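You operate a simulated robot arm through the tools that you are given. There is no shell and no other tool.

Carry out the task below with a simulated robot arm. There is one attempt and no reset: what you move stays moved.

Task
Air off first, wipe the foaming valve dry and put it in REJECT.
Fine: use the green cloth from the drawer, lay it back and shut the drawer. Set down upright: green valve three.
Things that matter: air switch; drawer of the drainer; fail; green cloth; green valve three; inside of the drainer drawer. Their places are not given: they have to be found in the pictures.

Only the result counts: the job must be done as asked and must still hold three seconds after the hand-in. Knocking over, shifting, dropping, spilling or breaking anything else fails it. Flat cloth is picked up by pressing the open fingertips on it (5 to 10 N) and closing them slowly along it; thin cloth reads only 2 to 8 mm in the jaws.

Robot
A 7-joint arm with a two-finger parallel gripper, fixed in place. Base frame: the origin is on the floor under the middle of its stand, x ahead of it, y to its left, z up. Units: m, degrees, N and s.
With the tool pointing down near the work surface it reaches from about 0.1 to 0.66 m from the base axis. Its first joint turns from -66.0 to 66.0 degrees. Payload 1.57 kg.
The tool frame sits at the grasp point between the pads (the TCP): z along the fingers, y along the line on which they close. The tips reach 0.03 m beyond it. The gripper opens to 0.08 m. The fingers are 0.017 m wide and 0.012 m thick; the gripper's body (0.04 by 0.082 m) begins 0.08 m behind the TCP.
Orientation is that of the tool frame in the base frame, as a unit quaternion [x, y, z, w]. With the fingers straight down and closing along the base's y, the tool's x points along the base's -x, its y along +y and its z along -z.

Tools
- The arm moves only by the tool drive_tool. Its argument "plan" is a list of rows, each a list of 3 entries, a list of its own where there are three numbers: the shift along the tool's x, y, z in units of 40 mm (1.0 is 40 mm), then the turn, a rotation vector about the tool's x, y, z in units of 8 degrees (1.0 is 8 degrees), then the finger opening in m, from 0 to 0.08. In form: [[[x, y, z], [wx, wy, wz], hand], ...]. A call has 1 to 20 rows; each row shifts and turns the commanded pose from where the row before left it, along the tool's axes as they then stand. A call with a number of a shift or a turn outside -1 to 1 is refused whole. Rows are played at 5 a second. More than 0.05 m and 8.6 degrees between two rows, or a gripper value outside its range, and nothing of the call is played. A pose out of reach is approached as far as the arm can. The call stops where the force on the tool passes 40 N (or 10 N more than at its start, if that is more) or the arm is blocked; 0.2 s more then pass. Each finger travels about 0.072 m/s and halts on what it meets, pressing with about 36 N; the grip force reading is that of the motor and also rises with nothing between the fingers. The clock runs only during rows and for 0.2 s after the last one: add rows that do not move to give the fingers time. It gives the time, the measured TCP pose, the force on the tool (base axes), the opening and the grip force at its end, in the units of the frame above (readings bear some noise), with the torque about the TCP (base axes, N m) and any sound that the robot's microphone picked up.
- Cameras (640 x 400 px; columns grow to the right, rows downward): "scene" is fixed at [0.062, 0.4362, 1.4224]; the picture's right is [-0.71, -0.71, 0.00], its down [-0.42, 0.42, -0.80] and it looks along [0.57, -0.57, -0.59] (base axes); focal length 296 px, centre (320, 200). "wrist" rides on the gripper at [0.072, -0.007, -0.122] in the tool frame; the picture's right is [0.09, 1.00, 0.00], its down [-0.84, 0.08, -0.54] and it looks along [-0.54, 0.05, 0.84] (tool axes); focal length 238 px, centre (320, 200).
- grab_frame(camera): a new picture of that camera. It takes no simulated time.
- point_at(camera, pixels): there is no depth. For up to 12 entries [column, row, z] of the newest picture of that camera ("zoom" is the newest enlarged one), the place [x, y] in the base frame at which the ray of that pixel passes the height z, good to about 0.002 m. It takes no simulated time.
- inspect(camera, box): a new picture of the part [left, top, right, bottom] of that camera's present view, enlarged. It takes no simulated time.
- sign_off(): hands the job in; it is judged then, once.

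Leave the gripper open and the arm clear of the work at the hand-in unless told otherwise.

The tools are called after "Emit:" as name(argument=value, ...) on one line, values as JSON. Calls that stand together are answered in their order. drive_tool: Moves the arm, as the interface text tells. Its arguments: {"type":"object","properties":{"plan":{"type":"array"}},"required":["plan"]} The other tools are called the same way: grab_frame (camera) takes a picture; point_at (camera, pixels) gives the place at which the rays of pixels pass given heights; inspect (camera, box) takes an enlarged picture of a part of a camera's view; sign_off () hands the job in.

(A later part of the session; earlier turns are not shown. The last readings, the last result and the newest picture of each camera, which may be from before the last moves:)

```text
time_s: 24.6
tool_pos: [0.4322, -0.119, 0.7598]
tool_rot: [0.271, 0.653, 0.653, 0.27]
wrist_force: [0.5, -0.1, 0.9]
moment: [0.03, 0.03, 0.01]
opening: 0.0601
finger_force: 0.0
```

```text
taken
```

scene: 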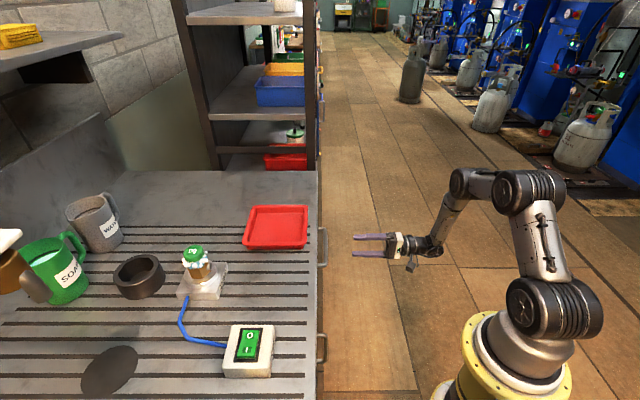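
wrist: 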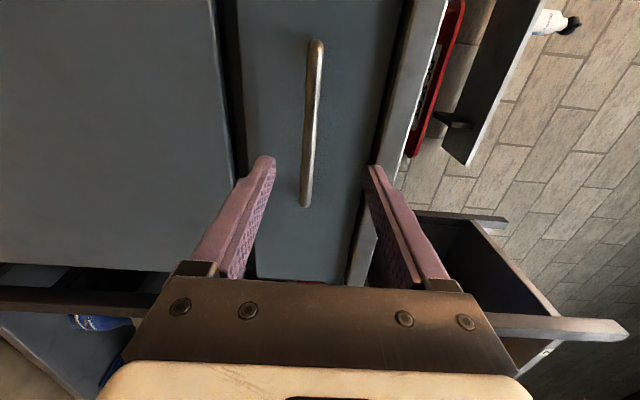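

The bar is seen between the fingers from (316,42) to (306,205), and works out to z≈0.750. I lower 10 mm, push forward 11 cm so the bar sits between the pads, then close gently.

Emit:
drive_tool(plan=[[[0, -0.25, 0], [0, 0, 0], 0.06], [[0, 0, 0.92], [0, 0, 0], 0.06], [[0, 0, 0.92], [0, 0, 0], 0.06], [[0, 0, 0.6], [0, 0, 0], 0.06], [[0, 0, 0.3], [0, 0, 0], 0.06], [[0, 0, 0], [0, 0, 0], 0.06]])

Emit:
grab_frame(camera="wrist")

Emit:
inspect(camera="scene", box=[280, 200, 400, 290])

```text
time_s: 26.0
tool_pos: [0.5076, -0.0414, 0.7516]
tool_rot: [0.27, 0.653, 0.653, 0.27]
wrist_force: [0.5, -0.1, -0.3]
moment: [0.04, -0.04, 0.02]
opening: 0.0601
finger_force: 0.1
```

```text
taken
```

wrist: 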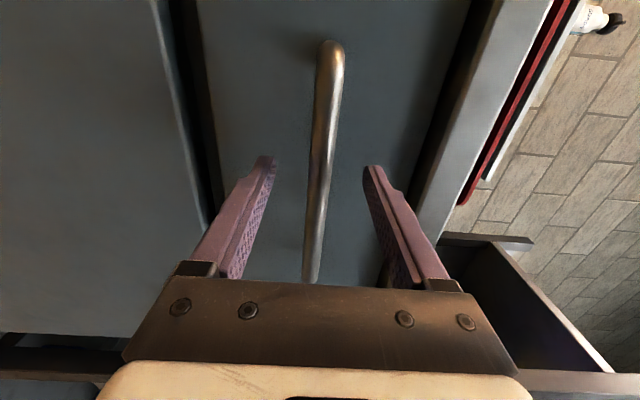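

```text
4.44 times, centred on (340, 245) of scene
```

zoom: 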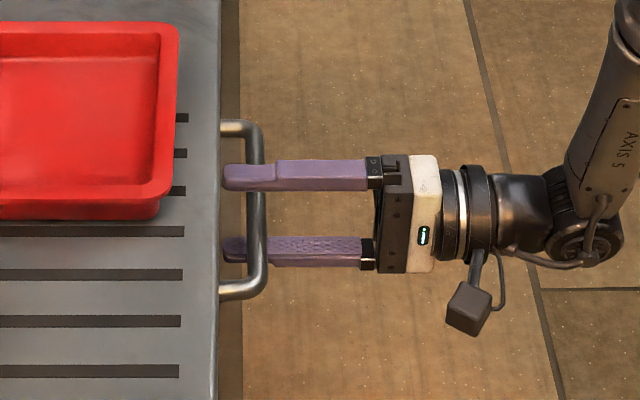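

The bar is between the pads (upper finger over it, lower one under). I close the fingers on it.

Emit:
drive_tool(plan=[[[0, 0, 0], [0, 0, 0], 0.03], [[0, 0, 0], [0, 0, 0], 0.0], [[0, 0, 0], [0, 0, 0], 0.0], [[0, 0, 0], [0, 0, 0], 0.0]])

```text
time_s: 27.0
tool_pos: [0.5063, -0.0425, 0.7499]
tool_rot: [0.272, 0.654, 0.653, 0.269]
wrist_force: [2.9, -2.1, -8.3]
moment: [-0.1, 0.01, 0.01]
opening: 0.014
finger_force: 30.1
```

The grip is on the bar (opening 14 mm). I pull the drawer straight out, 10 cm to start.

Emit:
drive_tool(plan=[[[0, 0, -0.25], [0, 0, 0], 0.0], [[0, 0, -0.5], [0, 0, 0], 0.0], [[0, 0, -0.5], [0, 0, 0], 0.0], [[0, 0, -0.5], [0, 0, 0], 0.0], [[0, 0, -0.5], [0, 0, 0], 0.0], [[0, 0, -0.25], [0, 0, 0], 0.0], [[0, 0, 0], [0, 0, 0], 0.0]])

Emit:
grab_frame(camera="scene")

Emit:
grab_frame(camera="wrist")

```text
time_s: 28.6
tool_pos: [0.4372, -0.1127, 0.7506]
tool_rot: [0.268, 0.652, 0.656, 0.271]
wrist_force: [-9.0, 8.1, 19.3]
moment: [0.05, -0.06, 0.84]
opening: 0.0139
finger_force: 29.9
```

```text
taken
```

scene: 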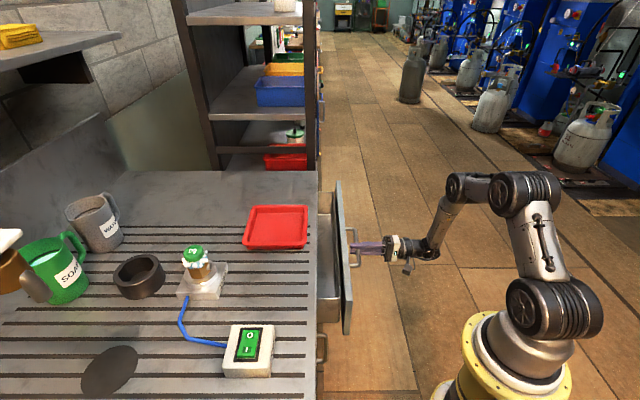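

```text
taken
```

wrist: 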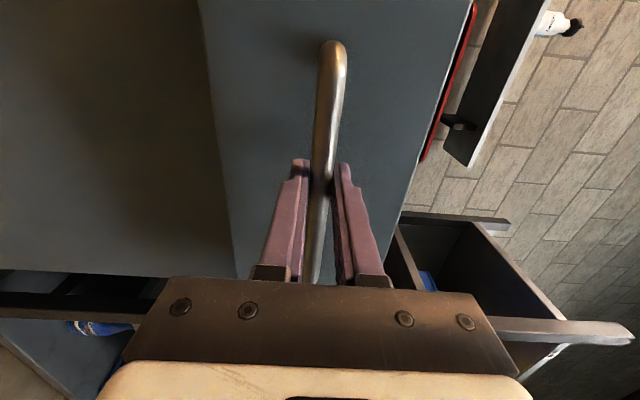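

The drawer is coming out (about 10 cm). Side forces are a bit high (19 N up), so I relieve 1–2 mm upward and sideways while pulling another 6 cm.

Emit:
drive_tool(plan=[[[0.03, 0.04, 0], [0, 0, 0], 0.0], [[0, 0, -0.4], [0, 0, 0], 0.0], [[0, 0, -0.4], [0, 0, 0], 0.0], [[0, 0, -0.4], [0, 0, 0], 0.0], [[0, 0, -0.3], [0, 0, 0], 0.0], [[0, 0, 0], [0, 0, 0], 0.0]])

Emit:
inspect(camera="scene", box=[280, 160, 440, 360])

```text
time_s: 30.0
tool_pos: [0.3954, -0.1548, 0.7496]
tool_rot: [0.272, 0.654, 0.652, 0.27]
wrist_force: [1.2, -1.6, -3.8]
moment: [-0.06, 0.0, -0.93]
opening: 0.0138
finger_force: 30.3
```

```text
2.00 times, centred on (360, 260) of scene
```

zoom: 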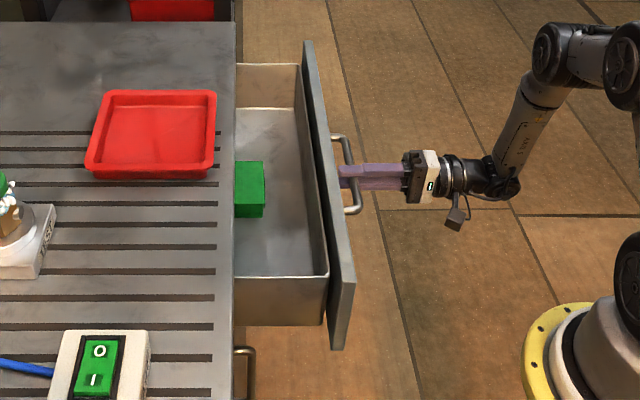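

The green cloth starts to appear in the drawer at zoom (248,188). I pull another 6 cm to expose it fully.

Emit:
drive_tool(plan=[[[0, 0, -0.4], [0, 0, 0], 0.0], [[0, 0, -0.4], [0, 0, 0], 0.0], [[0, 0, -0.4], [0, 0, 0], 0.0], [[0, 0, -0.4], [0, 0, 0], 0.0], [[0, 0, 0], [0, 0, 0], 0.0]])

Emit:
inspect(camera="scene", box=[280, 160, 440, 360])

```text
time_s: 31.2
tool_pos: [0.35, -0.1994, 0.7503]
tool_rot: [0.271, 0.655, 0.651, 0.271]
wrist_force: [11.3, -12.8, -16.7]
moment: [-0.08, 0.07, 0.24]
opening: 0.014
finger_force: 30.4
```

```text
2.00 times, centred on (360, 260) of scene
```

zoom: 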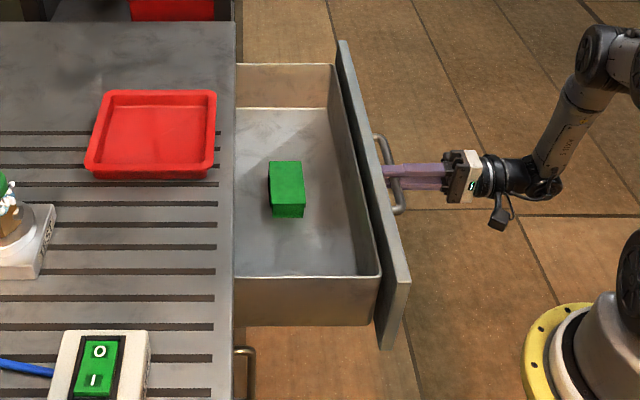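

The folded green cloth is now exposed at about scene pixel (343,254). I release the handle and draw back.

Emit:
drive_tool(plan=[[[0, 0, 0], [0, 0, 0], 0.03], [[0, 0, 0], [0, 0, 0], 0.06], [[0, 0, 0], [0, 0, 0], 0.06], [[0, 0, -0.4], [0, 0, 0], 0.06], [[0, 0, -0.4], [0, 0, 0], 0.06], [[0, 0, -0.3], [0, 0, 0], 0.06], [[0, 0, 0], [0, 0, 0], 0.06]])

Emit:
grab_frame(camera="scene")

Emit:
grab_frame(camera="wrist")

```text
time_s: 32.8
tool_pos: [0.3402, -0.215, 0.7516]
tool_rot: [0.27, 0.654, 0.653, 0.27]
wrist_force: [-0.1, -0.2, 0.3]
moment: [-0.03, 0.02, 0.02]
opening: 0.06
finger_force: 0.1
out of reach, approached as far as the arm can: row 5, 6
```

```text
taken
```

scene: 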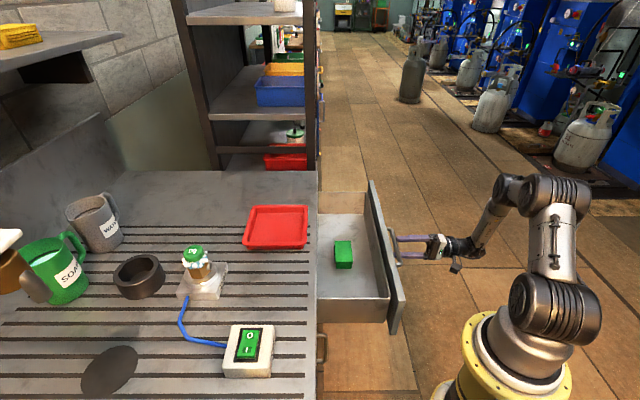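

```text
taken
```

wrist: 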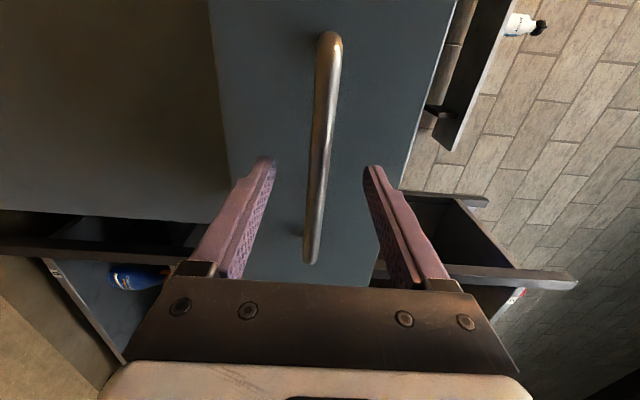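

The arm reached its joint limit after 18 mm of retreat; the tips still overlap the bar slightly. Turning the tool about vertical (the bar stays between upper and lower finger) frees the base joint, so I yaw 30° and back out further.

Emit:
drive_tool(plan=[[[0, 0, 0], [0, 0.94, 0], 0.06], [[0, 0, 0], [0, 0.94, 0], 0.06], [[0, 0, 0], [0, 0.94, 0], 0.06], [[0, 0, 0], [0, 0.94, 0], 0.06], [[0, 0, 0], [0, 0, 0], 0.06]])

Emit:
inspect(camera="scene", box=[300, 160, 500, 300])

Emit:
grab_frame(camera="wrist")

```text
time_s: 34.0
tool_pos: [0.3399, -0.215, 0.7514]
tool_rot: [0.091, 0.701, 0.701, 0.092]
wrist_force: [-0.1, 0.8, -0.2]
moment: [-0.01, 0.02, 0.03]
opening: 0.06
finger_force: 0.0
```

```text
2.86 times, centred on (400, 230) of scene
```

zoom: 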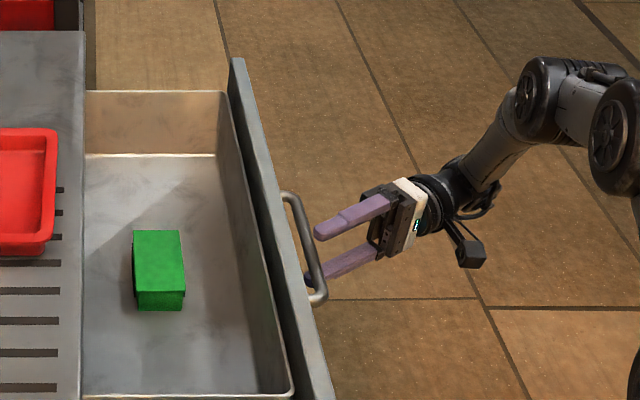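

```text
taken
```

wrist: 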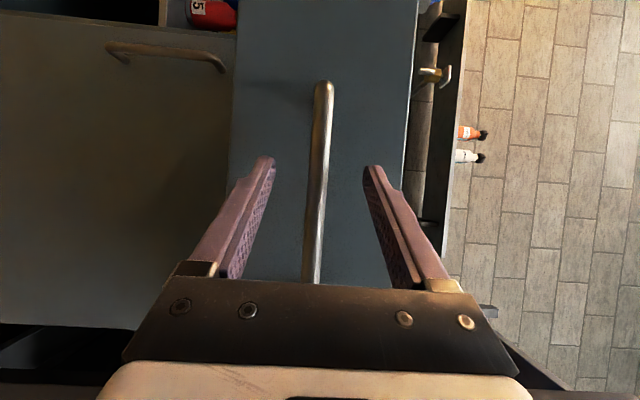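

The yaw worked with no contact. Now I back off along the tool axis 5 cm and then rise.

Emit:
drive_tool(plan=[[[0, 0, -0.4], [0, 0, 0], 0.06], [[0, 0, -0.4], [0, 0, 0], 0.06], [[0, 0, -0.5], [0, 0, 0], 0.06], [[0, 0, 0], [0, 0, 0], 0.06]])

Emit:
inspect(camera="scene", box=[300, 160, 500, 300])

```text
time_s: 35.0
tool_pos: [0.3262, -0.2659, 0.7523]
tool_rot: [0.092, 0.701, 0.701, 0.092]
wrist_force: [0.5, 0.5, -0.3]
moment: [-0.02, 0.01, 0.04]
opening: 0.0599
finger_force: 0.1
```

```text
2.86 times, centred on (400, 230) of scene
```

zoom: 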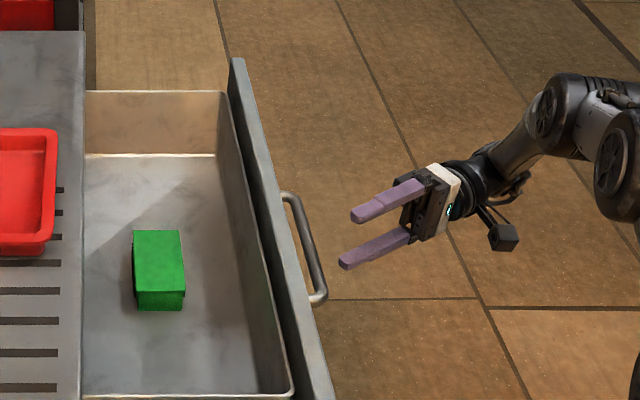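

Clear of the handle. I rise to about z 1.03, then tilt the tool back to pointing down.

Emit:
drive_tool(plan=[[[0, 1, 0], [0, 0, 0], 0.08], [[0, 1, 0], [0, 0, 0], 0.08], [[0, 1, 0], [0, 0, 0], 0.08], [[0, 1, 0], [0, 0, 0], 0.08], [[0, 1, 0], [0, 0, 0], 0.08], [[0, 1, 0], [0, 0, 0], 0.08], [[0, 1, 0], [0, 0, 0], 0.08], [[0, 0, 0], [0.9375, 0, 0], 0.08], [[0, 0, 0], [0.9375, 0, 0], 0.08], [[0, 0, 0], [0.9375, 0, 0], 0.08], [[0, 0, 0], [0.9375, 0, 0], 0.08], [[0, 0, 0], [0.9375, 0, 0], 0.08], [[0, 0, 0], [0.9375, 0, 0], 0.08], [[0, 0, 0], [0.9375, 0, 0], 0.08], [[0, 0, 0], [0.9375, 0, 0], 0.08], [[0, 0, 0], [0.9375, 0, 0], 0.08], [[0, 0, 0], [0.9375, 0, 0], 0.08], [[0, 0, 0], [0.9375, 0, 0], 0.08], [[0, 0, 0], [0.9375, 0, 0], 0.08], [[0, 0, 0], [0, 0, 0], 0.08]])

Emit:
grab_frame(camera="wrist")

Emit:
grab_frame(camera="scene")

```text
time_s: 39.2
tool_pos: [0.3209, -0.2272, 1.0107]
tool_rot: [0.13, 0.992, -0.001, 0.0]
wrist_force: [0.5, -0.4, -0.4]
moment: [0.0, -0.01, 0.01]
opening: 0.08
finger_force: 0.2
out of reach, approached as far as the arm can: row 5, 6, 7
```

```text
taken
```

wrist: 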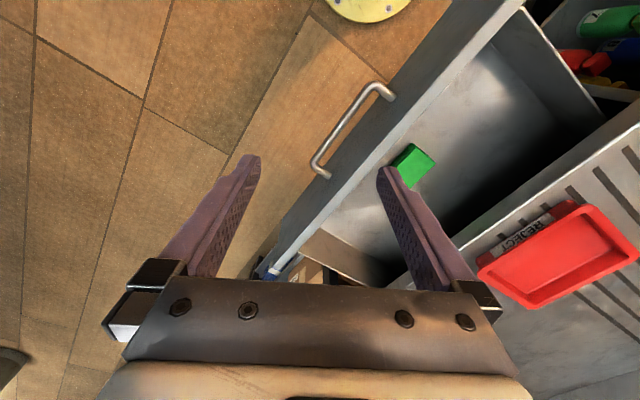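

```text
taken
```

scene: 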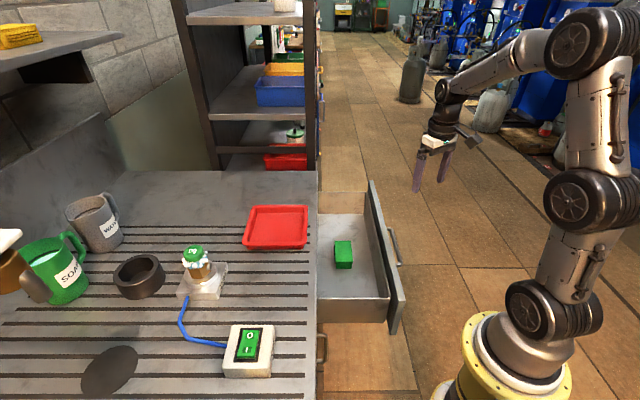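

Tool is down again. I yaw it so the camera faces the bench, and shift toward the drawer to look at the cloth.

Emit:
drive_tool(plan=[[[0, 0, 0], [0, 0, -0.9375], 0.08], [[0, 0, 0], [0, 0, -0.9375], 0.08], [[0, 0, 0], [0, 0, -0.9375], 0.08], [[0, 0, 0], [0, 0, -0.9375], 0.08], [[0, 0, 0], [0, 0, -0.9375], 0.08], [[0, 0, 0], [0, 0, -0.9375], 0.08], [[0, 0, 0], [0, 0, -0.9375], 0.08], [[0, 0, 0], [0, 0, -0.9375], 0.08], [[-1, 0, 0], [0, 0, 0], 0.08], [[-1, 0, 0], [0, 0, 0], 0.08], [[0, 0, 0], [0, 0, 0], 0.08]])

Emit:
grab_frame(camera="wrist")

Emit:
inspect(camera="scene", box=[300, 180, 420, 340])

```text
time_s: 41.6
tool_pos: [0.3769, -0.1718, 1.0118]
tool_rot: [-0.384, 0.923, 0.001, 0.0]
wrist_force: [0.0, -0.7, 0.2]
moment: [-0.01, 0.03, 0.0]
opening: 0.0802
finger_force: 0.1
```

```text
taken
```

wrist: 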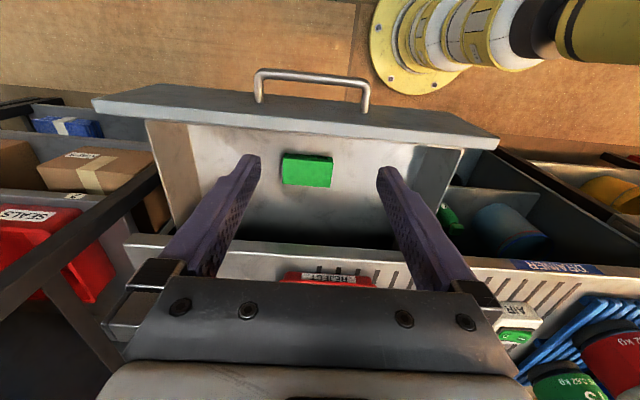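

```text
2.50 times, centred on (360, 260) of scene
```

zoom: 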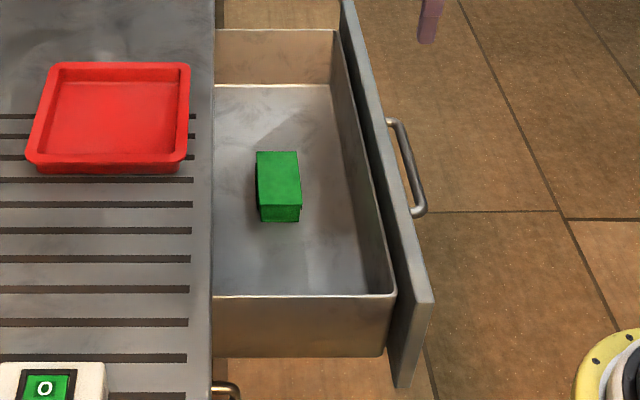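

Emit:
inspect(camera="wrist", box=[240, 120, 380, 220])

Emit:
inspect(camera="scene", box=[320, 230, 370, 280])

```text
4.00 times, centred on (310, 170) of wrist
```

zoom: 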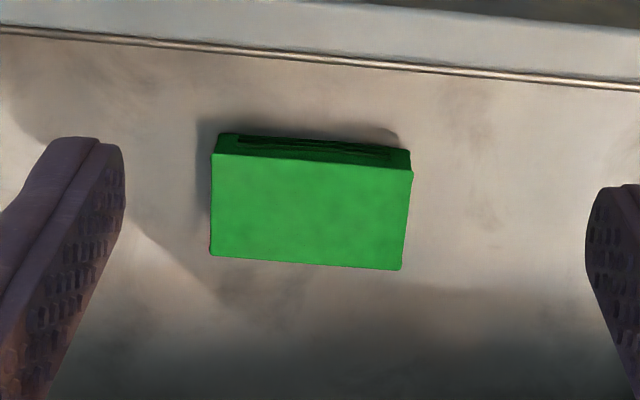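

```text
8.00 times, centred on (345, 255) of scene
```

zoom: 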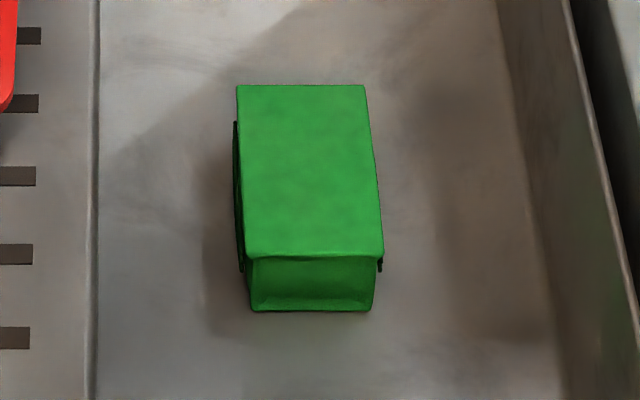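

The cloth is a folded stack. I'll triangulate its top corners with both cameras.

Emit:
point_at(camera="wrist", pixels=[[283, 158.25, 0.7], [283, 158.25, 0.74], [283, 158.25, 0.78], [333.25, 162.5, 0.7], [333.25, 162.5, 0.74], [333.25, 162.5, 0.78], [330.25, 187.5, 0.7], [330.25, 187.5, 0.74], [330.25, 187.5, 0.78], [282.75, 183.75, 0.74]])

Emit:
point_at(camera="scene", pixels=[[350.6, 240.75, 0.7], [350.6, 240.75, 0.74], [350.6, 240.75, 0.78], [352.9, 262.1, 0.7], [352.9, 262.1, 0.74], [352.9, 262.1, 0.78], [335.9, 262.1, 0.7], [335.9, 262.1, 0.74], [335.9, 262.1, 0.78], [334.6, 240.75, 0.74]])

```text
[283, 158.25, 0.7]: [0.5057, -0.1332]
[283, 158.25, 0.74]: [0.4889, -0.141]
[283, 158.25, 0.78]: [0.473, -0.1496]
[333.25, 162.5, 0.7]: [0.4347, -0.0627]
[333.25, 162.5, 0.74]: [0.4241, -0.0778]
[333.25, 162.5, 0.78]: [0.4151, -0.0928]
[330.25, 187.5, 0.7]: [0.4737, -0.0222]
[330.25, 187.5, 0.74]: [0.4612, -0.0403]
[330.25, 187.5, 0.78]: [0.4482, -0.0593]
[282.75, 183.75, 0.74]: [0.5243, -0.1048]
```

```text
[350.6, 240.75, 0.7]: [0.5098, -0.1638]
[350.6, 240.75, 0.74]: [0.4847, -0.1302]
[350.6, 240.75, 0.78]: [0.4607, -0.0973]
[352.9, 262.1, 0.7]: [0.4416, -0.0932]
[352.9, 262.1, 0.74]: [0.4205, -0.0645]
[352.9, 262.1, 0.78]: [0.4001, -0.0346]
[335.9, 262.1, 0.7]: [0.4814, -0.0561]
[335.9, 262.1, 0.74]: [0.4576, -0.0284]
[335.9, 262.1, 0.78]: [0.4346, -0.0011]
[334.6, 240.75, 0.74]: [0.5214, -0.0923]
```

The folded cloth measures about 53 mm (u 0.250–0.303) by 93 mm (v −0.447 to −0.354), top at z≈0.729, drawer floor ≈0.702. I'll turn the fingers to close along the short side, and come above its middle (u 0.277, v −0.40).

Emit:
drive_tool(plan=[[[0, 0, 0], [0, 0, 0.9375], 0.08], [[0, 0, 0], [0, 0, 0.9375], 0.08], [[0, 0, 0], [0, 0, 0.9375], 0.08], [[0, 0, 0], [0, 0, 0.9375], 0.08], [[0, 0, 0], [0, 0, 0.9375], 0.08], [[0, 0, 0], [0, 0, 0.9375], 0.08], [[0, 0, 0], [0, 0, 0.9375], 0.08], [[0, 0, 0], [0, 0, 0.9375], 0.08], [[0, 0, 0], [0, 0, 0.9375], 0.08], [[0, 0, 0], [0, 0, 0.9375], 0.08], [[0, 0, 0], [0, 0, 0.9375], 0.08], [[0, 0, 0], [0, 0, 0.9375], 0.08], [[-0.1, 0.83, 0], [0, 0, 0], 0.08], [[-0.1, 0.83, 0], [0, 0, 0], 0.08], [[-0.1, 0.83, 0], [0, 0, 0], 0.08], [[0, 0.81, 0], [0, 0, 0], 0.08], [[0, 0, 1], [0, 0, 0], 0.08], [[0, 0, 1], [0, 0, 0], 0.08], [[0, 0, 0], [0, 0, 0], 0.08]])

Emit:
grab_frame(camera="wrist")

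Emit:
inspect(camera="scene", box=[280, 140, 440, 340])

```text
time_s: 45.6
tool_pos: [0.4802, -0.0853, 0.9316]
tool_rot: [0.383, 0.924, -0.001, 0.0]
wrist_force: [0.2, 0.4, 0.9]
moment: [0.01, 0.01, 0.02]
opening: 0.0801
finger_force: 0.1
```

```text
taken
```

wrist: 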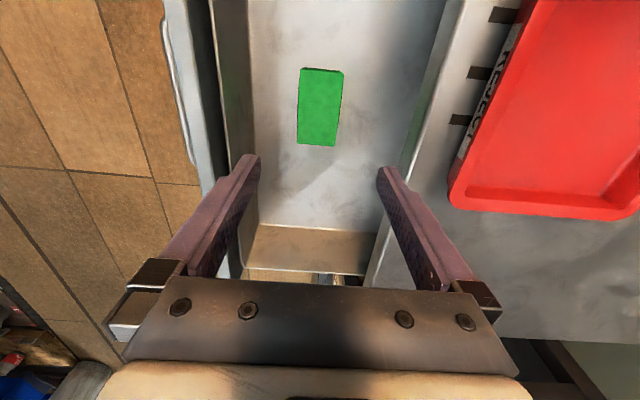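

```text
2.00 times, centred on (360, 240) of scene
```

zoom: 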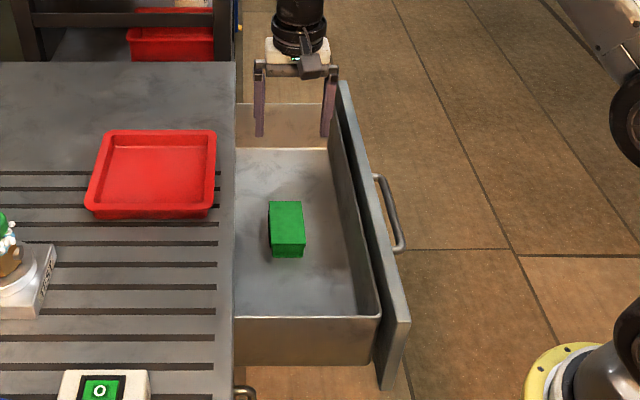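

The cloth lies centred between the fingers in this view. I double-check its corners from this closer position.

Emit:
point_at(camera="wrist", pixels=[[301, 70, 0.729], [343, 73, 0.729], [336, 146, 0.729], [297, 142, 0.729], [435, 130, 0.87], [215, 130, 0.8], [255, 220, 0.702], [380, 230, 0.702]])

```text
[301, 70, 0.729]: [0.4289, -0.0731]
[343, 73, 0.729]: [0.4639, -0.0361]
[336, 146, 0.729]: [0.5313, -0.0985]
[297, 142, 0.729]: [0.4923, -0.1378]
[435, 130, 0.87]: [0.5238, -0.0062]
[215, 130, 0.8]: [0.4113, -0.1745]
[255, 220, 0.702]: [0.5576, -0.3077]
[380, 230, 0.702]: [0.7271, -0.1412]
```

All consistent (centre u 0.278, v −0.400). I descend so the tips straddle the cloth just above the drawer floor.

Emit:
drive_tool(plan=[[[0, -0.03, 1], [0, 0, 0], 0.08], [[0, 0, 1], [0, 0, 0], 0.08], [[0, 0, 1], [0, 0, 0], 0.08], [[0, 0, 0.9], [0, 0, 0], 0.08], [[0, 0, 0.5], [0, 0, 0], 0.08], [[0, 0, 0.3], [0, 0, 0], 0.08], [[0, 0, 0.1], [0, 0, 0], 0.08], [[0, 0, 0], [0, 0, 0], 0.08]])

Emit:
grab_frame(camera="wrist")

Emit:
inspect(camera="scene", box=[300, 190, 400, 290])

```text
time_s: 47.4
tool_pos: [0.4778, -0.0868, 0.7386]
tool_rot: [0.381, 0.924, 0.0, -0.001]
wrist_force: [0.3, 0.5, 0.4]
moment: [0.01, 0.02, -0.01]
opening: 0.08
finger_force: 0.0
```

```text
taken
```

wrist: 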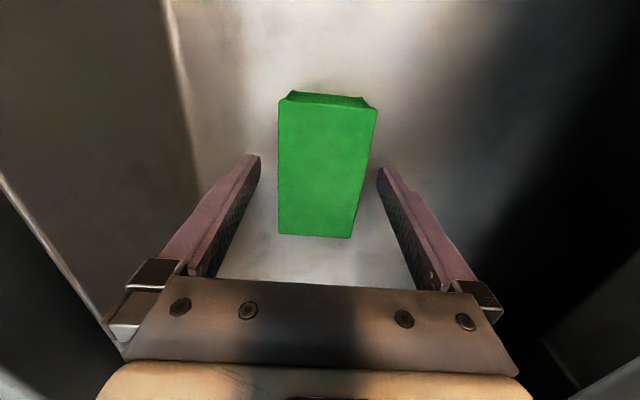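

```text
4.00 times, centred on (350, 240) of scene
```

zoom: 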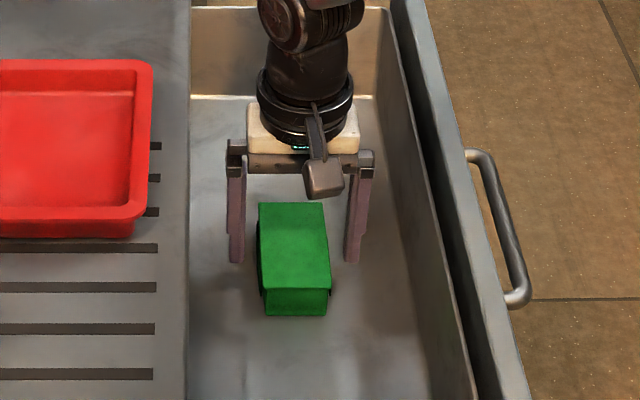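

Cloth sits between the fingers, no contact. I close slowly in stages.

Emit:
drive_tool(plan=[[[0, 0, 0], [0, 0, 0], 0.065], [[0, 0, 0], [0, 0, 0], 0.058], [[0, 0, 0], [0, 0, 0], 0.052], [[0, 0, 0], [0, 0, 0], 0.048], [[0, 0, 0], [0, 0, 0], 0.044], [[0, 0, 0], [0, 0, 0], 0.04], [[0, 0, 0], [0, 0, 0], 0.036]])

Emit:
grab_frame(camera="wrist")

Emit:
inspect(camera="scene", box=[300, 190, 400, 290])

```text
time_s: 49.0
tool_pos: [0.4779, -0.0868, 0.74]
tool_rot: [0.382, 0.924, 0.001, 0.0]
wrist_force: [0.1, 0.2, 0.1]
moment: [-0.04, 0.01, 0.01]
opening: 0.0549
finger_force: 36.1
```

```text
taken
```

wrist: 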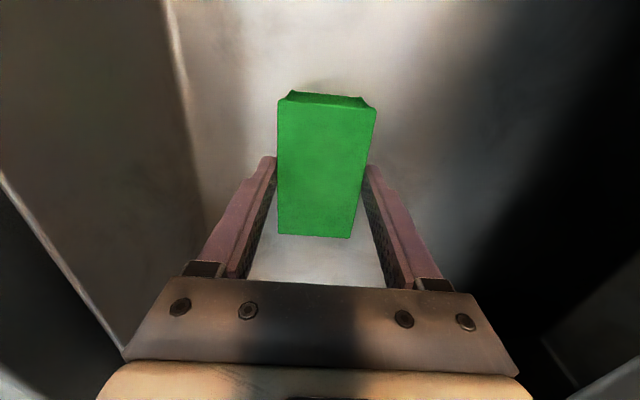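

```text
4.00 times, centred on (350, 240) of scene
```

zoom: 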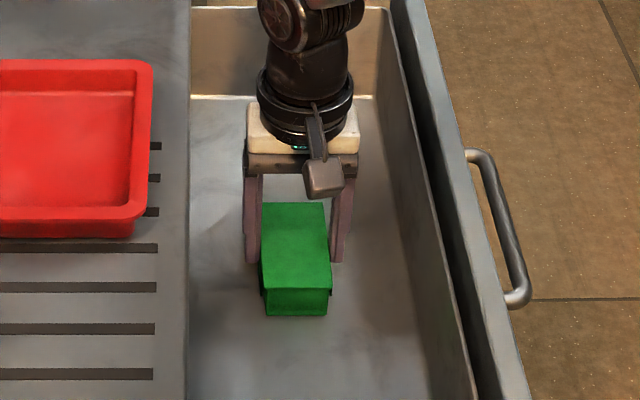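

The cloth behaves as a firm pad: fingers halted at 55 mm with full grip force. I lift it straight up a little and check.

Emit:
drive_tool(plan=[[[0, 0, -0.2], [0, 0, 0], 0.03], [[0, 0, -0.4], [0, 0, 0], 0.03], [[0, 0, -0.6], [0, 0, 0], 0.03], [[0, 0, -0.8], [0, 0, 0], 0.03], [[0, 0, -0.8], [0, 0, 0], 0.03], [[0, 0, 0], [0, 0, 0], 0.03]])

Emit:
grab_frame(camera="wrist")

Emit:
inspect(camera="scene", box=[280, 150, 420, 290])

```text
time_s: 50.4
tool_pos: [0.4779, -0.0875, 0.8528]
tool_rot: [0.382, 0.924, 0.0, -0.001]
wrist_force: [1.2, 0.4, -0.6]
moment: [-0.01, -0.01, -0.01]
opening: 0.03
finger_force: 0.1
```

```text
taken
```

wrist: 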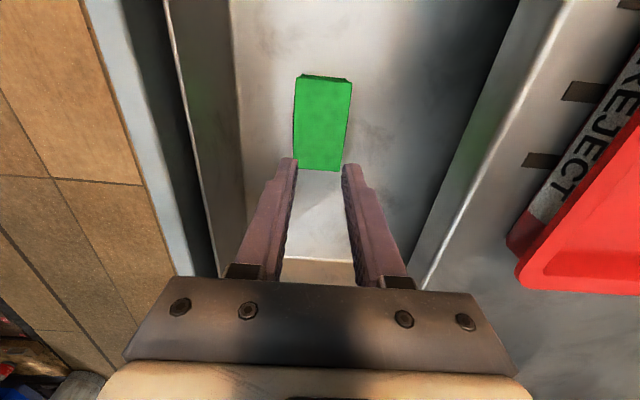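

```text
2.86 times, centred on (350, 220) of scene
```

zoom: 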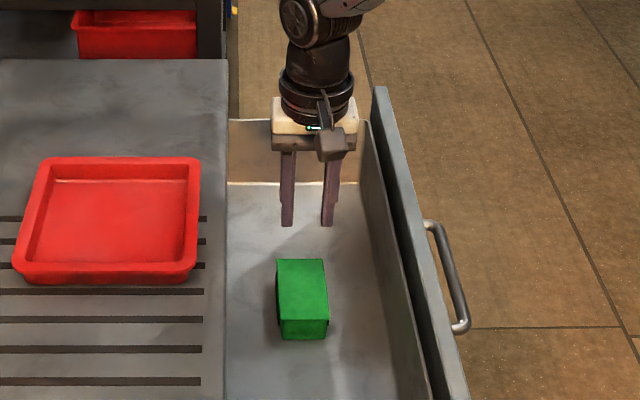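

The pad slid out of the side grip and stayed in place. So I'll use the stated method: press open fingertips on top and close along it. I turn the fingers to close along its long side (v) and come to just above its top.

Emit:
drive_tool(plan=[[[0, 0, 0], [0, 0, -0.9375], 0.05], [[0, 0, 0], [0, 0, -0.9375], 0.05], [[0, 0, 0], [0, 0, -0.9375], 0.05], [[0, 0, 0], [0, 0, -0.9375], 0.05], [[0, 0, 0], [0, 0, -0.9375], 0.05], [[0, 0, 0], [0, 0, -0.9375], 0.05], [[0, 0, 0], [0, 0, -0.9375], 0.05], [[0, 0, 0], [0, 0, -0.9375], 0.05], [[0, 0, 0], [0, 0, -0.9375], 0.05], [[0, 0, 0], [0, 0, -0.9375], 0.05], [[0, 0, 0], [0, 0, -0.9375], 0.05], [[0, 0, 0], [0, 0, -0.9375], 0.05], [[0, 0, 0], [0, 0, 0], 0.05]])

Emit:
grab_frame(camera="wrist")

Emit:
inspect(camera="scene", box=[280, 150, 420, 290])

```text
time_s: 53.2
tool_pos: [0.479, -0.0873, 0.853]
tool_rot: [-0.383, 0.924, 0.001, 0.0]
wrist_force: [-0.4, -0.7, 0.3]
moment: [0.0, -0.02, -0.01]
opening: 0.0499
finger_force: 0.0
```

```text
taken
```

wrist: 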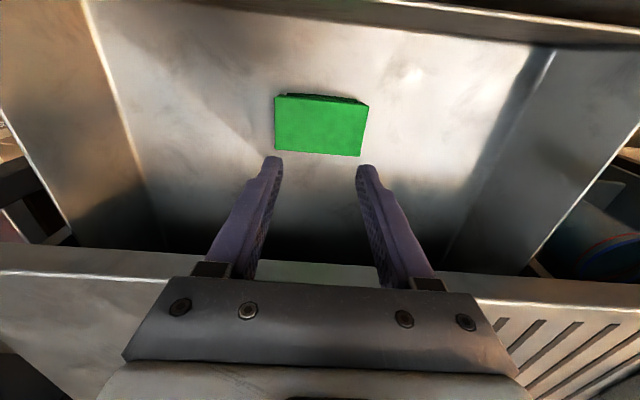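

```text
2.86 times, centred on (350, 220) of scene
```

zoom: 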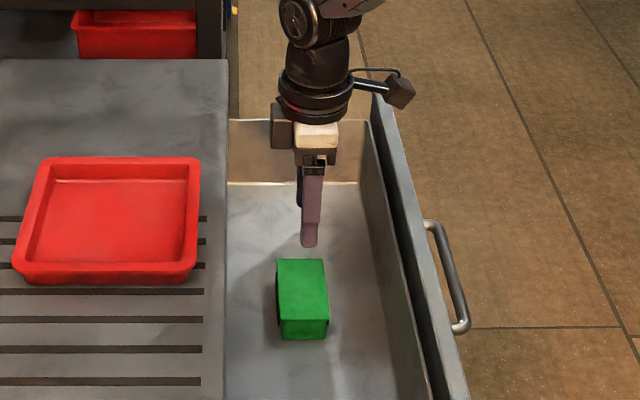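

I'll take a closer look at the pad's structure before pressing.

Emit:
inspect(camera="wrist", box=[255, 80, 385, 170])

Emit:
inspect(camera="scene", box=[320, 230, 370, 280])

Emit:
point_at(camera="wrist", pixels=[[275, 97, 0.729], [368, 106, 0.729], [361, 156, 0.729], [275, 149, 0.729]])

```text
4.44 times, centred on (320, 125) of wrist
```

zoom: 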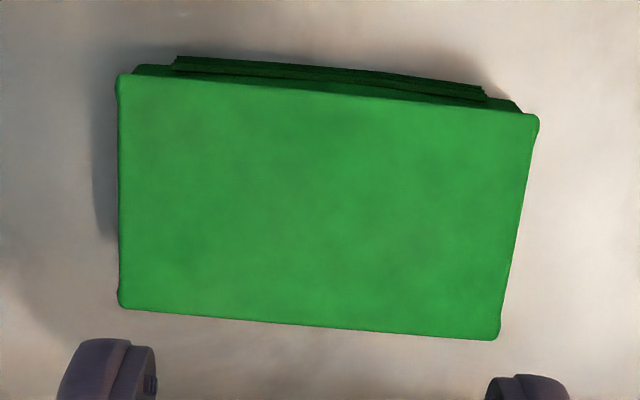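

```text
8.00 times, centred on (345, 255) of scene
```

zoom: 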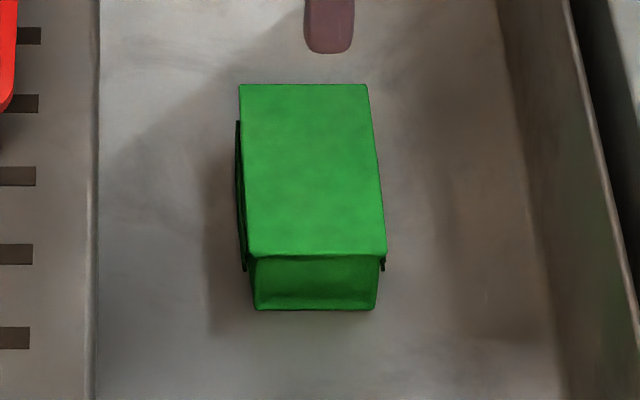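

```text
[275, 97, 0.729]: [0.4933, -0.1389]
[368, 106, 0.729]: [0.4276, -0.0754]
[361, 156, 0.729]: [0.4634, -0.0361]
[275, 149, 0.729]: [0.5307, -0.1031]
```

The pad hasn't moved. I lower the open fingertips (50 mm apart) to just above its top, then touch down in 2 mm steps.

Emit:
drive_tool(plan=[[[0, 0, 0.8], [0, 0, 0], 0.05], [[0, 0, 0.8], [0, 0, 0], 0.05], [[0, 0, 0.5], [0, 0, 0], 0.05], [[0, 0, 0.15], [0, 0, 0], 0.05], [[0, 0, 0.05], [0, 0, 0], 0.05], [[0, 0, 0.05], [0, 0, 0], 0.05], [[0, 0, 0], [0, 0, 0], 0.05]])

```text
time_s: 54.8
tool_pos: [0.4788, -0.0883, 0.7572]
tool_rot: [-0.384, 0.923, 0.0, 0.0]
wrist_force: [-2.6, 1.4, 4.2]
moment: [0.02, 0.11, -0.02]
opening: 0.0498
finger_force: 0.1
```

Contact: 4 N. I press about 1 mm more to reach 5–10 N.

Emit:
drive_tool(plan=[[[0, 0, 0.03], [0, 0, 0], 0.05], [[0, 0, 0], [0, 0, 0], 0.05]])

```text
time_s: 55.4
tool_pos: [0.4794, -0.0878, 0.7574]
tool_rot: [-0.384, 0.923, -0.001, 0.001]
wrist_force: [-7.5, 6.4, 20.0]
moment: [0.27, 0.33, -0.03]
opening: 0.0501
finger_force: 0.0
```

20 N is too much; the contact is stiff. I back off 0.7 mm.

Emit:
drive_tool(plan=[[[0, 0, -0.018], [0, 0, 0], 0.05], [[0, 0, 0], [0, 0, 0], 0.05]])

```text
time_s: 56.0
tool_pos: [0.4802, -0.0877, 0.7588]
tool_rot: [-0.383, 0.924, 0.0, 0.002]
wrist_force: [-3.1, 4.5, 15.4]
moment: [0.24, 0.21, 0.02]
opening: 0.0501
finger_force: 0.4
```

Emit:
drive_tool(plan=[[[0, 0, -0.012], [0, 0, 0], 0.05], [[0, 0, 0], [0, 0, 0], 0.05]])

```text
time_s: 56.6
tool_pos: [0.4805, -0.0886, 0.7585]
tool_rot: [-0.384, 0.924, 0.0, 0.0]
wrist_force: [-0.4, -0.2, 10.2]
moment: [0.13, 0.1, -0.02]
opening: 0.05
finger_force: 0.2
```

Pressing at about 9–10 N. Now I close slowly along it.

Emit:
drive_tool(plan=[[[0, 0, 0], [0, 0, 0], 0.047], [[0, 0, 0], [0, 0, 0], 0.044], [[0, 0, 0], [0, 0, 0], 0.041], [[0, 0, 0], [0, 0, 0], 0.038], [[0, 0, 0], [0, 0, 0], 0.035], [[0, 0, 0], [0, 0, 0], 0.032], [[0, 0, 0], [0, 0, 0], 0.029], [[0, 0, 0], [0, 0, 0], 0.026]])

Emit:
inspect(camera="wrist", box=[220, 100, 420, 290])

Emit:
inspect(camera="scene", box=[315, 215, 375, 275])

```text
time_s: 58.4
tool_pos: [0.4807, -0.0871, 0.7582]
tool_rot: [-0.383, 0.924, 0.0, 0.0]
wrist_force: [-1.0, 1.2, 11.2]
moment: [0.08, 0.09, -0.01]
opening: 0.0335
finger_force: 3.6
```

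```text
2.11 times, centred on (320, 195) of wrist
```

zoom: 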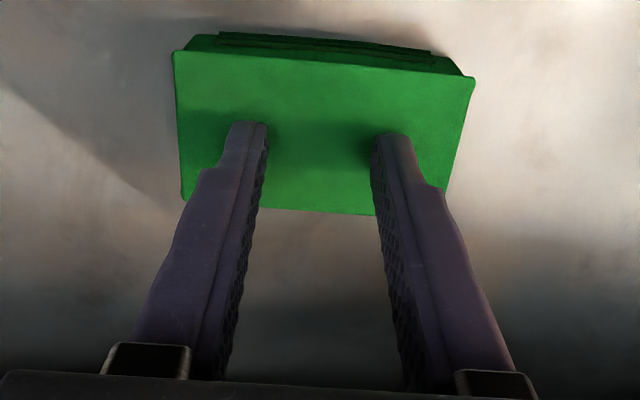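

```text
6.67 times, centred on (345, 245) of scene
```

zoom: 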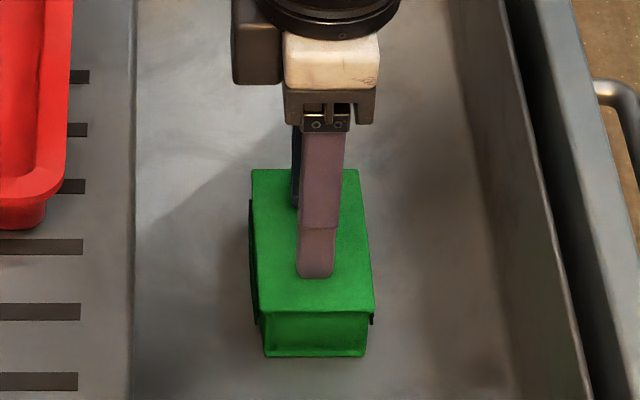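

The fingers have moved in to 33 mm with slight drag on the fabric. I keep closing slowly.

Emit:
drive_tool(plan=[[[0, 0, 0], [0, 0, 0], 0.024], [[0, 0, 0], [0, 0, 0], 0.021], [[0, 0, 0], [0, 0, 0], 0.018], [[0, 0, 0], [0, 0, 0], 0.015], [[0, 0, 0], [0, 0, 0], 0.012], [[0, 0, 0], [0, 0, 0], 0.009], [[0, 0, 0], [0, 0, 0], 0.006], [[0, 0, 0], [0, 0, 0], 0.003], [[0, 0, 0], [0, 0, 0], 0.0], [[0, 0, 0], [0, 0, 0], 0.0], [[0, 0, 0], [0, 0, 0], 0.0]])

Emit:
inspect(camera="wrist", box=[220, 100, 420, 290])

Emit:
inspect(camera="scene", box=[315, 215, 375, 275])

```text
time_s: 60.8
tool_pos: [0.4796, -0.0878, 0.7582]
tool_rot: [-0.383, 0.924, -0.001, 0.0]
wrist_force: [0.3, -0.5, 7.8]
moment: [0.02, -0.07, -0.01]
opening: 0.0
finger_force: 21.5
```

```text
2.11 times, centred on (320, 195) of wrist
```

zoom: 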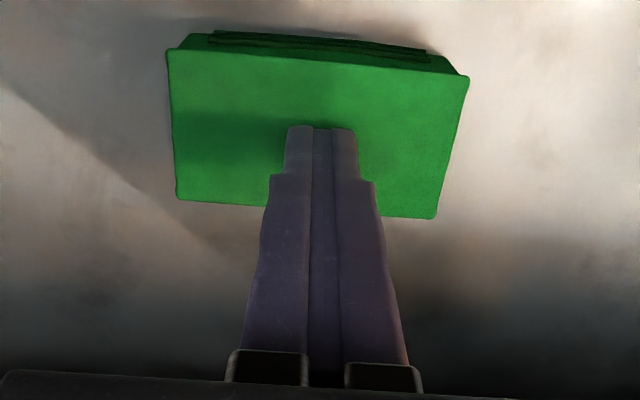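

```text
6.67 times, centred on (345, 245) of scene
```

zoom: 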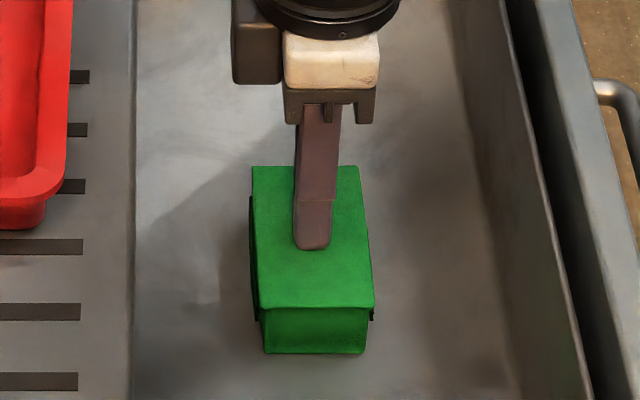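

The fingers closed to zero without pinching anything; the pad stayed put. I'll rise and study the pad's sides more closely from different angles.

Emit:
drive_tool(plan=[[[0, 0, -0.3], [0, 0, 0], 0.0], [[0, 0, -1], [0, 0, 0], 0.0], [[0.5, 0, -1], [0, 0, 0], 0.05], [[0.5, 0, -1], [0, 0, 0], 0.08], [[0, 0, 0], [0, 0, 0], 0.08]])

Emit:
inspect(camera="scene", box=[328, 236, 362, 270])

Emit:
grab_frame(camera="wrist")

```text
time_s: 62.0
tool_pos: [0.4491, -0.1173, 0.8924]
tool_rot: [-0.383, 0.924, 0.0, 0.0]
wrist_force: [0.8, 0.1, 0.3]
moment: [0.01, -0.02, 0.01]
opening: 0.0801
finger_force: 0.1
```

```text
11.76 times, centred on (345, 253) of scene
```

zoom: 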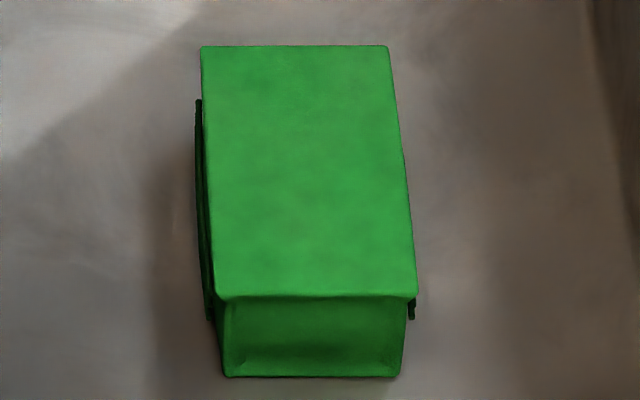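

```text
taken
```

wrist: 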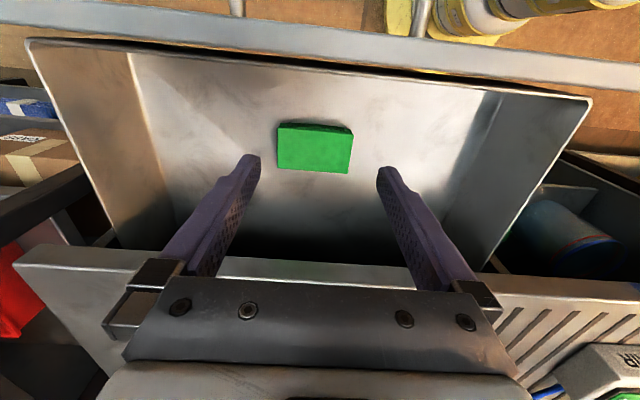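

Emit:
inspect(camera="wrist", box=[265, 110, 365, 185])

```text
5.33 times, centred on (315, 148) of wrist
```

zoom: 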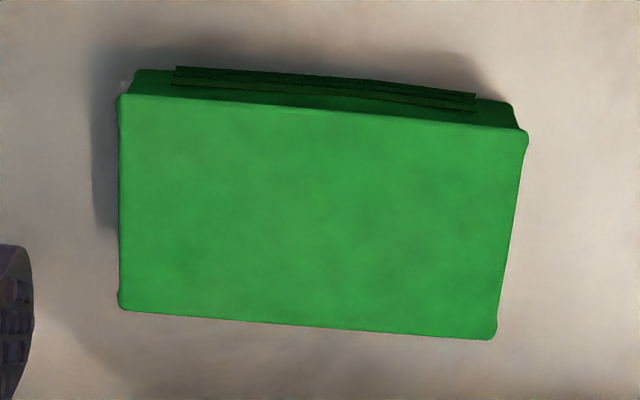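

The pad has two layered strips on its long side, so my first side grip probably held only those. I'll retry the side grip lower (tips almost at the floor), squeeze for longer and lift only a few millimetres while checking.

Emit:
drive_tool(plan=[[[0, 0, 0], [0, 0, 0.9375], 0.08], [[0, 0, 0], [0, 0, 0.9375], 0.08], [[0, 0, 0], [0, 0, 0.9375], 0.08], [[0, 0, 0], [0, 0, 0.9375], 0.08], [[0, 0, 0], [0, 0, 0.9375], 0.08], [[0, 0, 0], [0, 0, 0.9375], 0.08], [[0, 0, 0], [0, 0, 0.9375], 0.08], [[0, 0, 0], [0, 0, 0.9375], 0.08], [[0, 0, 0], [0, 0, 0.9375], 0.08], [[0, 0, 0], [0, 0, 0.9375], 0.08], [[0, 0, 0], [0, 0, 0.9375], 0.08], [[0, 0, 0], [0, 0, 0.9375], 0.08], [[0, 0.53, 0], [0, 0, 0], 0.08], [[0, 0.54, 0], [0, 0, 0], 0.08], [[0, 0, 1], [0, 0, 0], 0.08], [[0, 0, 1], [0, 0, 0], 0.08], [[0, 0, 1], [0, 0, 0], 0.08], [[0, 0, 0.75], [0, 0, 0], 0.08], [[0, 0, 0], [0, 0, 0], 0.08]])

Emit:
grab_frame(camera="wrist")

```text
time_s: 66.0
tool_pos: [0.4803, -0.0849, 0.7422]
tool_rot: [0.382, 0.924, 0.0, -0.001]
wrist_force: [0.4, -0.1, 0.7]
moment: [0.01, 0.0, 0.02]
opening: 0.0799
finger_force: 0.0
```

```text
taken
```

wrist: 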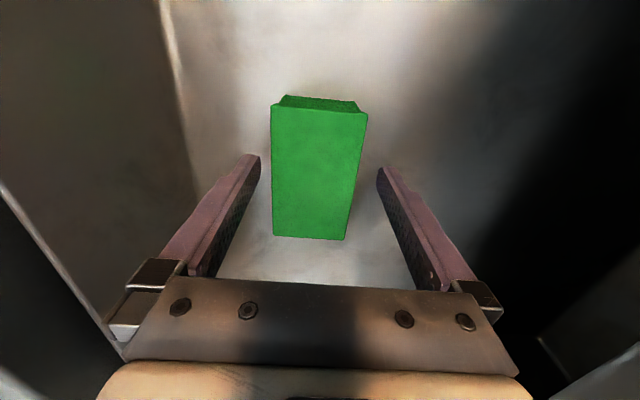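

Positioned around the pad again. I step down 2 mm at a time to find the floor.

Emit:
drive_tool(plan=[[[0, -0.03, 0.1], [0, 0, 0], 0.08], [[0, 0, 0.05], [0, 0, 0], 0.08], [[0, 0, 0.05], [0, 0, 0], 0.08], [[0, 0, 0], [0, 0, 0], 0.08]])

```text
time_s: 67.0
tool_pos: [0.4802, -0.0859, 0.7324]
tool_rot: [0.381, 0.925, 0.001, -0.001]
wrist_force: [-0.5, -0.3, 0.7]
moment: [0.01, -0.02, 0.0]
opening: 0.0801
finger_force: 0.0
```

Emit:
drive_tool(plan=[[[0, 0, 0.05], [0, 0, 0], 0.08], [[0, 0, 0.03], [0, 0, 0], 0.08], [[0, 0, 0], [0, 0, 0], 0.08]])

```text
time_s: 67.8
tool_pos: [0.4799, -0.086, 0.7286]
tool_rot: [0.382, 0.924, 0.001, 0.0]
wrist_force: [-0.7, -0.5, -0.2]
moment: [-0.03, -0.01, 0.0]
opening: 0.0802
finger_force: 0.2
```

Emit:
drive_tool(plan=[[[0, 0, 0.05], [0, 0, 0], 0.08], [[0, 0, 0.05], [0, 0, 0], 0.08], [[0, 0, 0], [0, 0, 0], 0.08]])

```text
time_s: 68.6
tool_pos: [0.4796, -0.0859, 0.7248]
tool_rot: [0.382, 0.924, 0.0, 0.0]
wrist_force: [0.1, -0.5, 0.0]
moment: [0.01, 0.01, 0.02]
opening: 0.0799
finger_force: 0.2
```

Emit:
drive_tool(plan=[[[0, 0, 0.05], [0, 0, 0], 0.08], [[0, 0, 0.05], [0, 0, 0], 0.08], [[0, 0, 0], [0, 0, 0], 0.08]])

Emit:
inspect(camera="scene", box=[315, 215, 375, 275])

```text
time_s: 69.4
tool_pos: [0.4803, -0.0838, 0.7247]
tool_rot: [0.382, 0.924, 0.0, 0.002]
wrist_force: [-3.5, 1.8, 5.0]
moment: [-0.06, 0.25, -0.15]
opening: 0.08
finger_force: 0.1
stopped in row 3: the force on the tool passed its limit at 42 N (the readings are from after the stop); the commanded pose is now the measured one
```

```text
6.67 times, centred on (345, 245) of scene
```

zoom: 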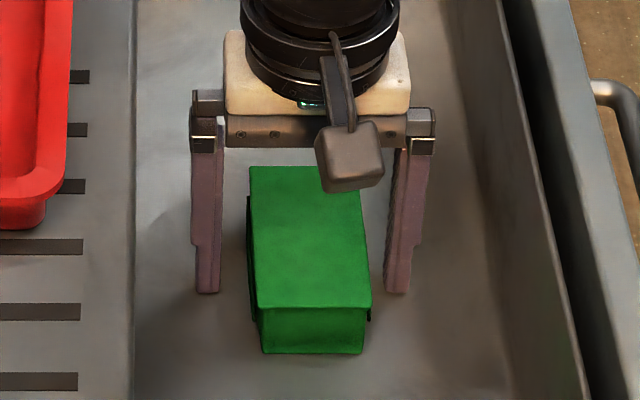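

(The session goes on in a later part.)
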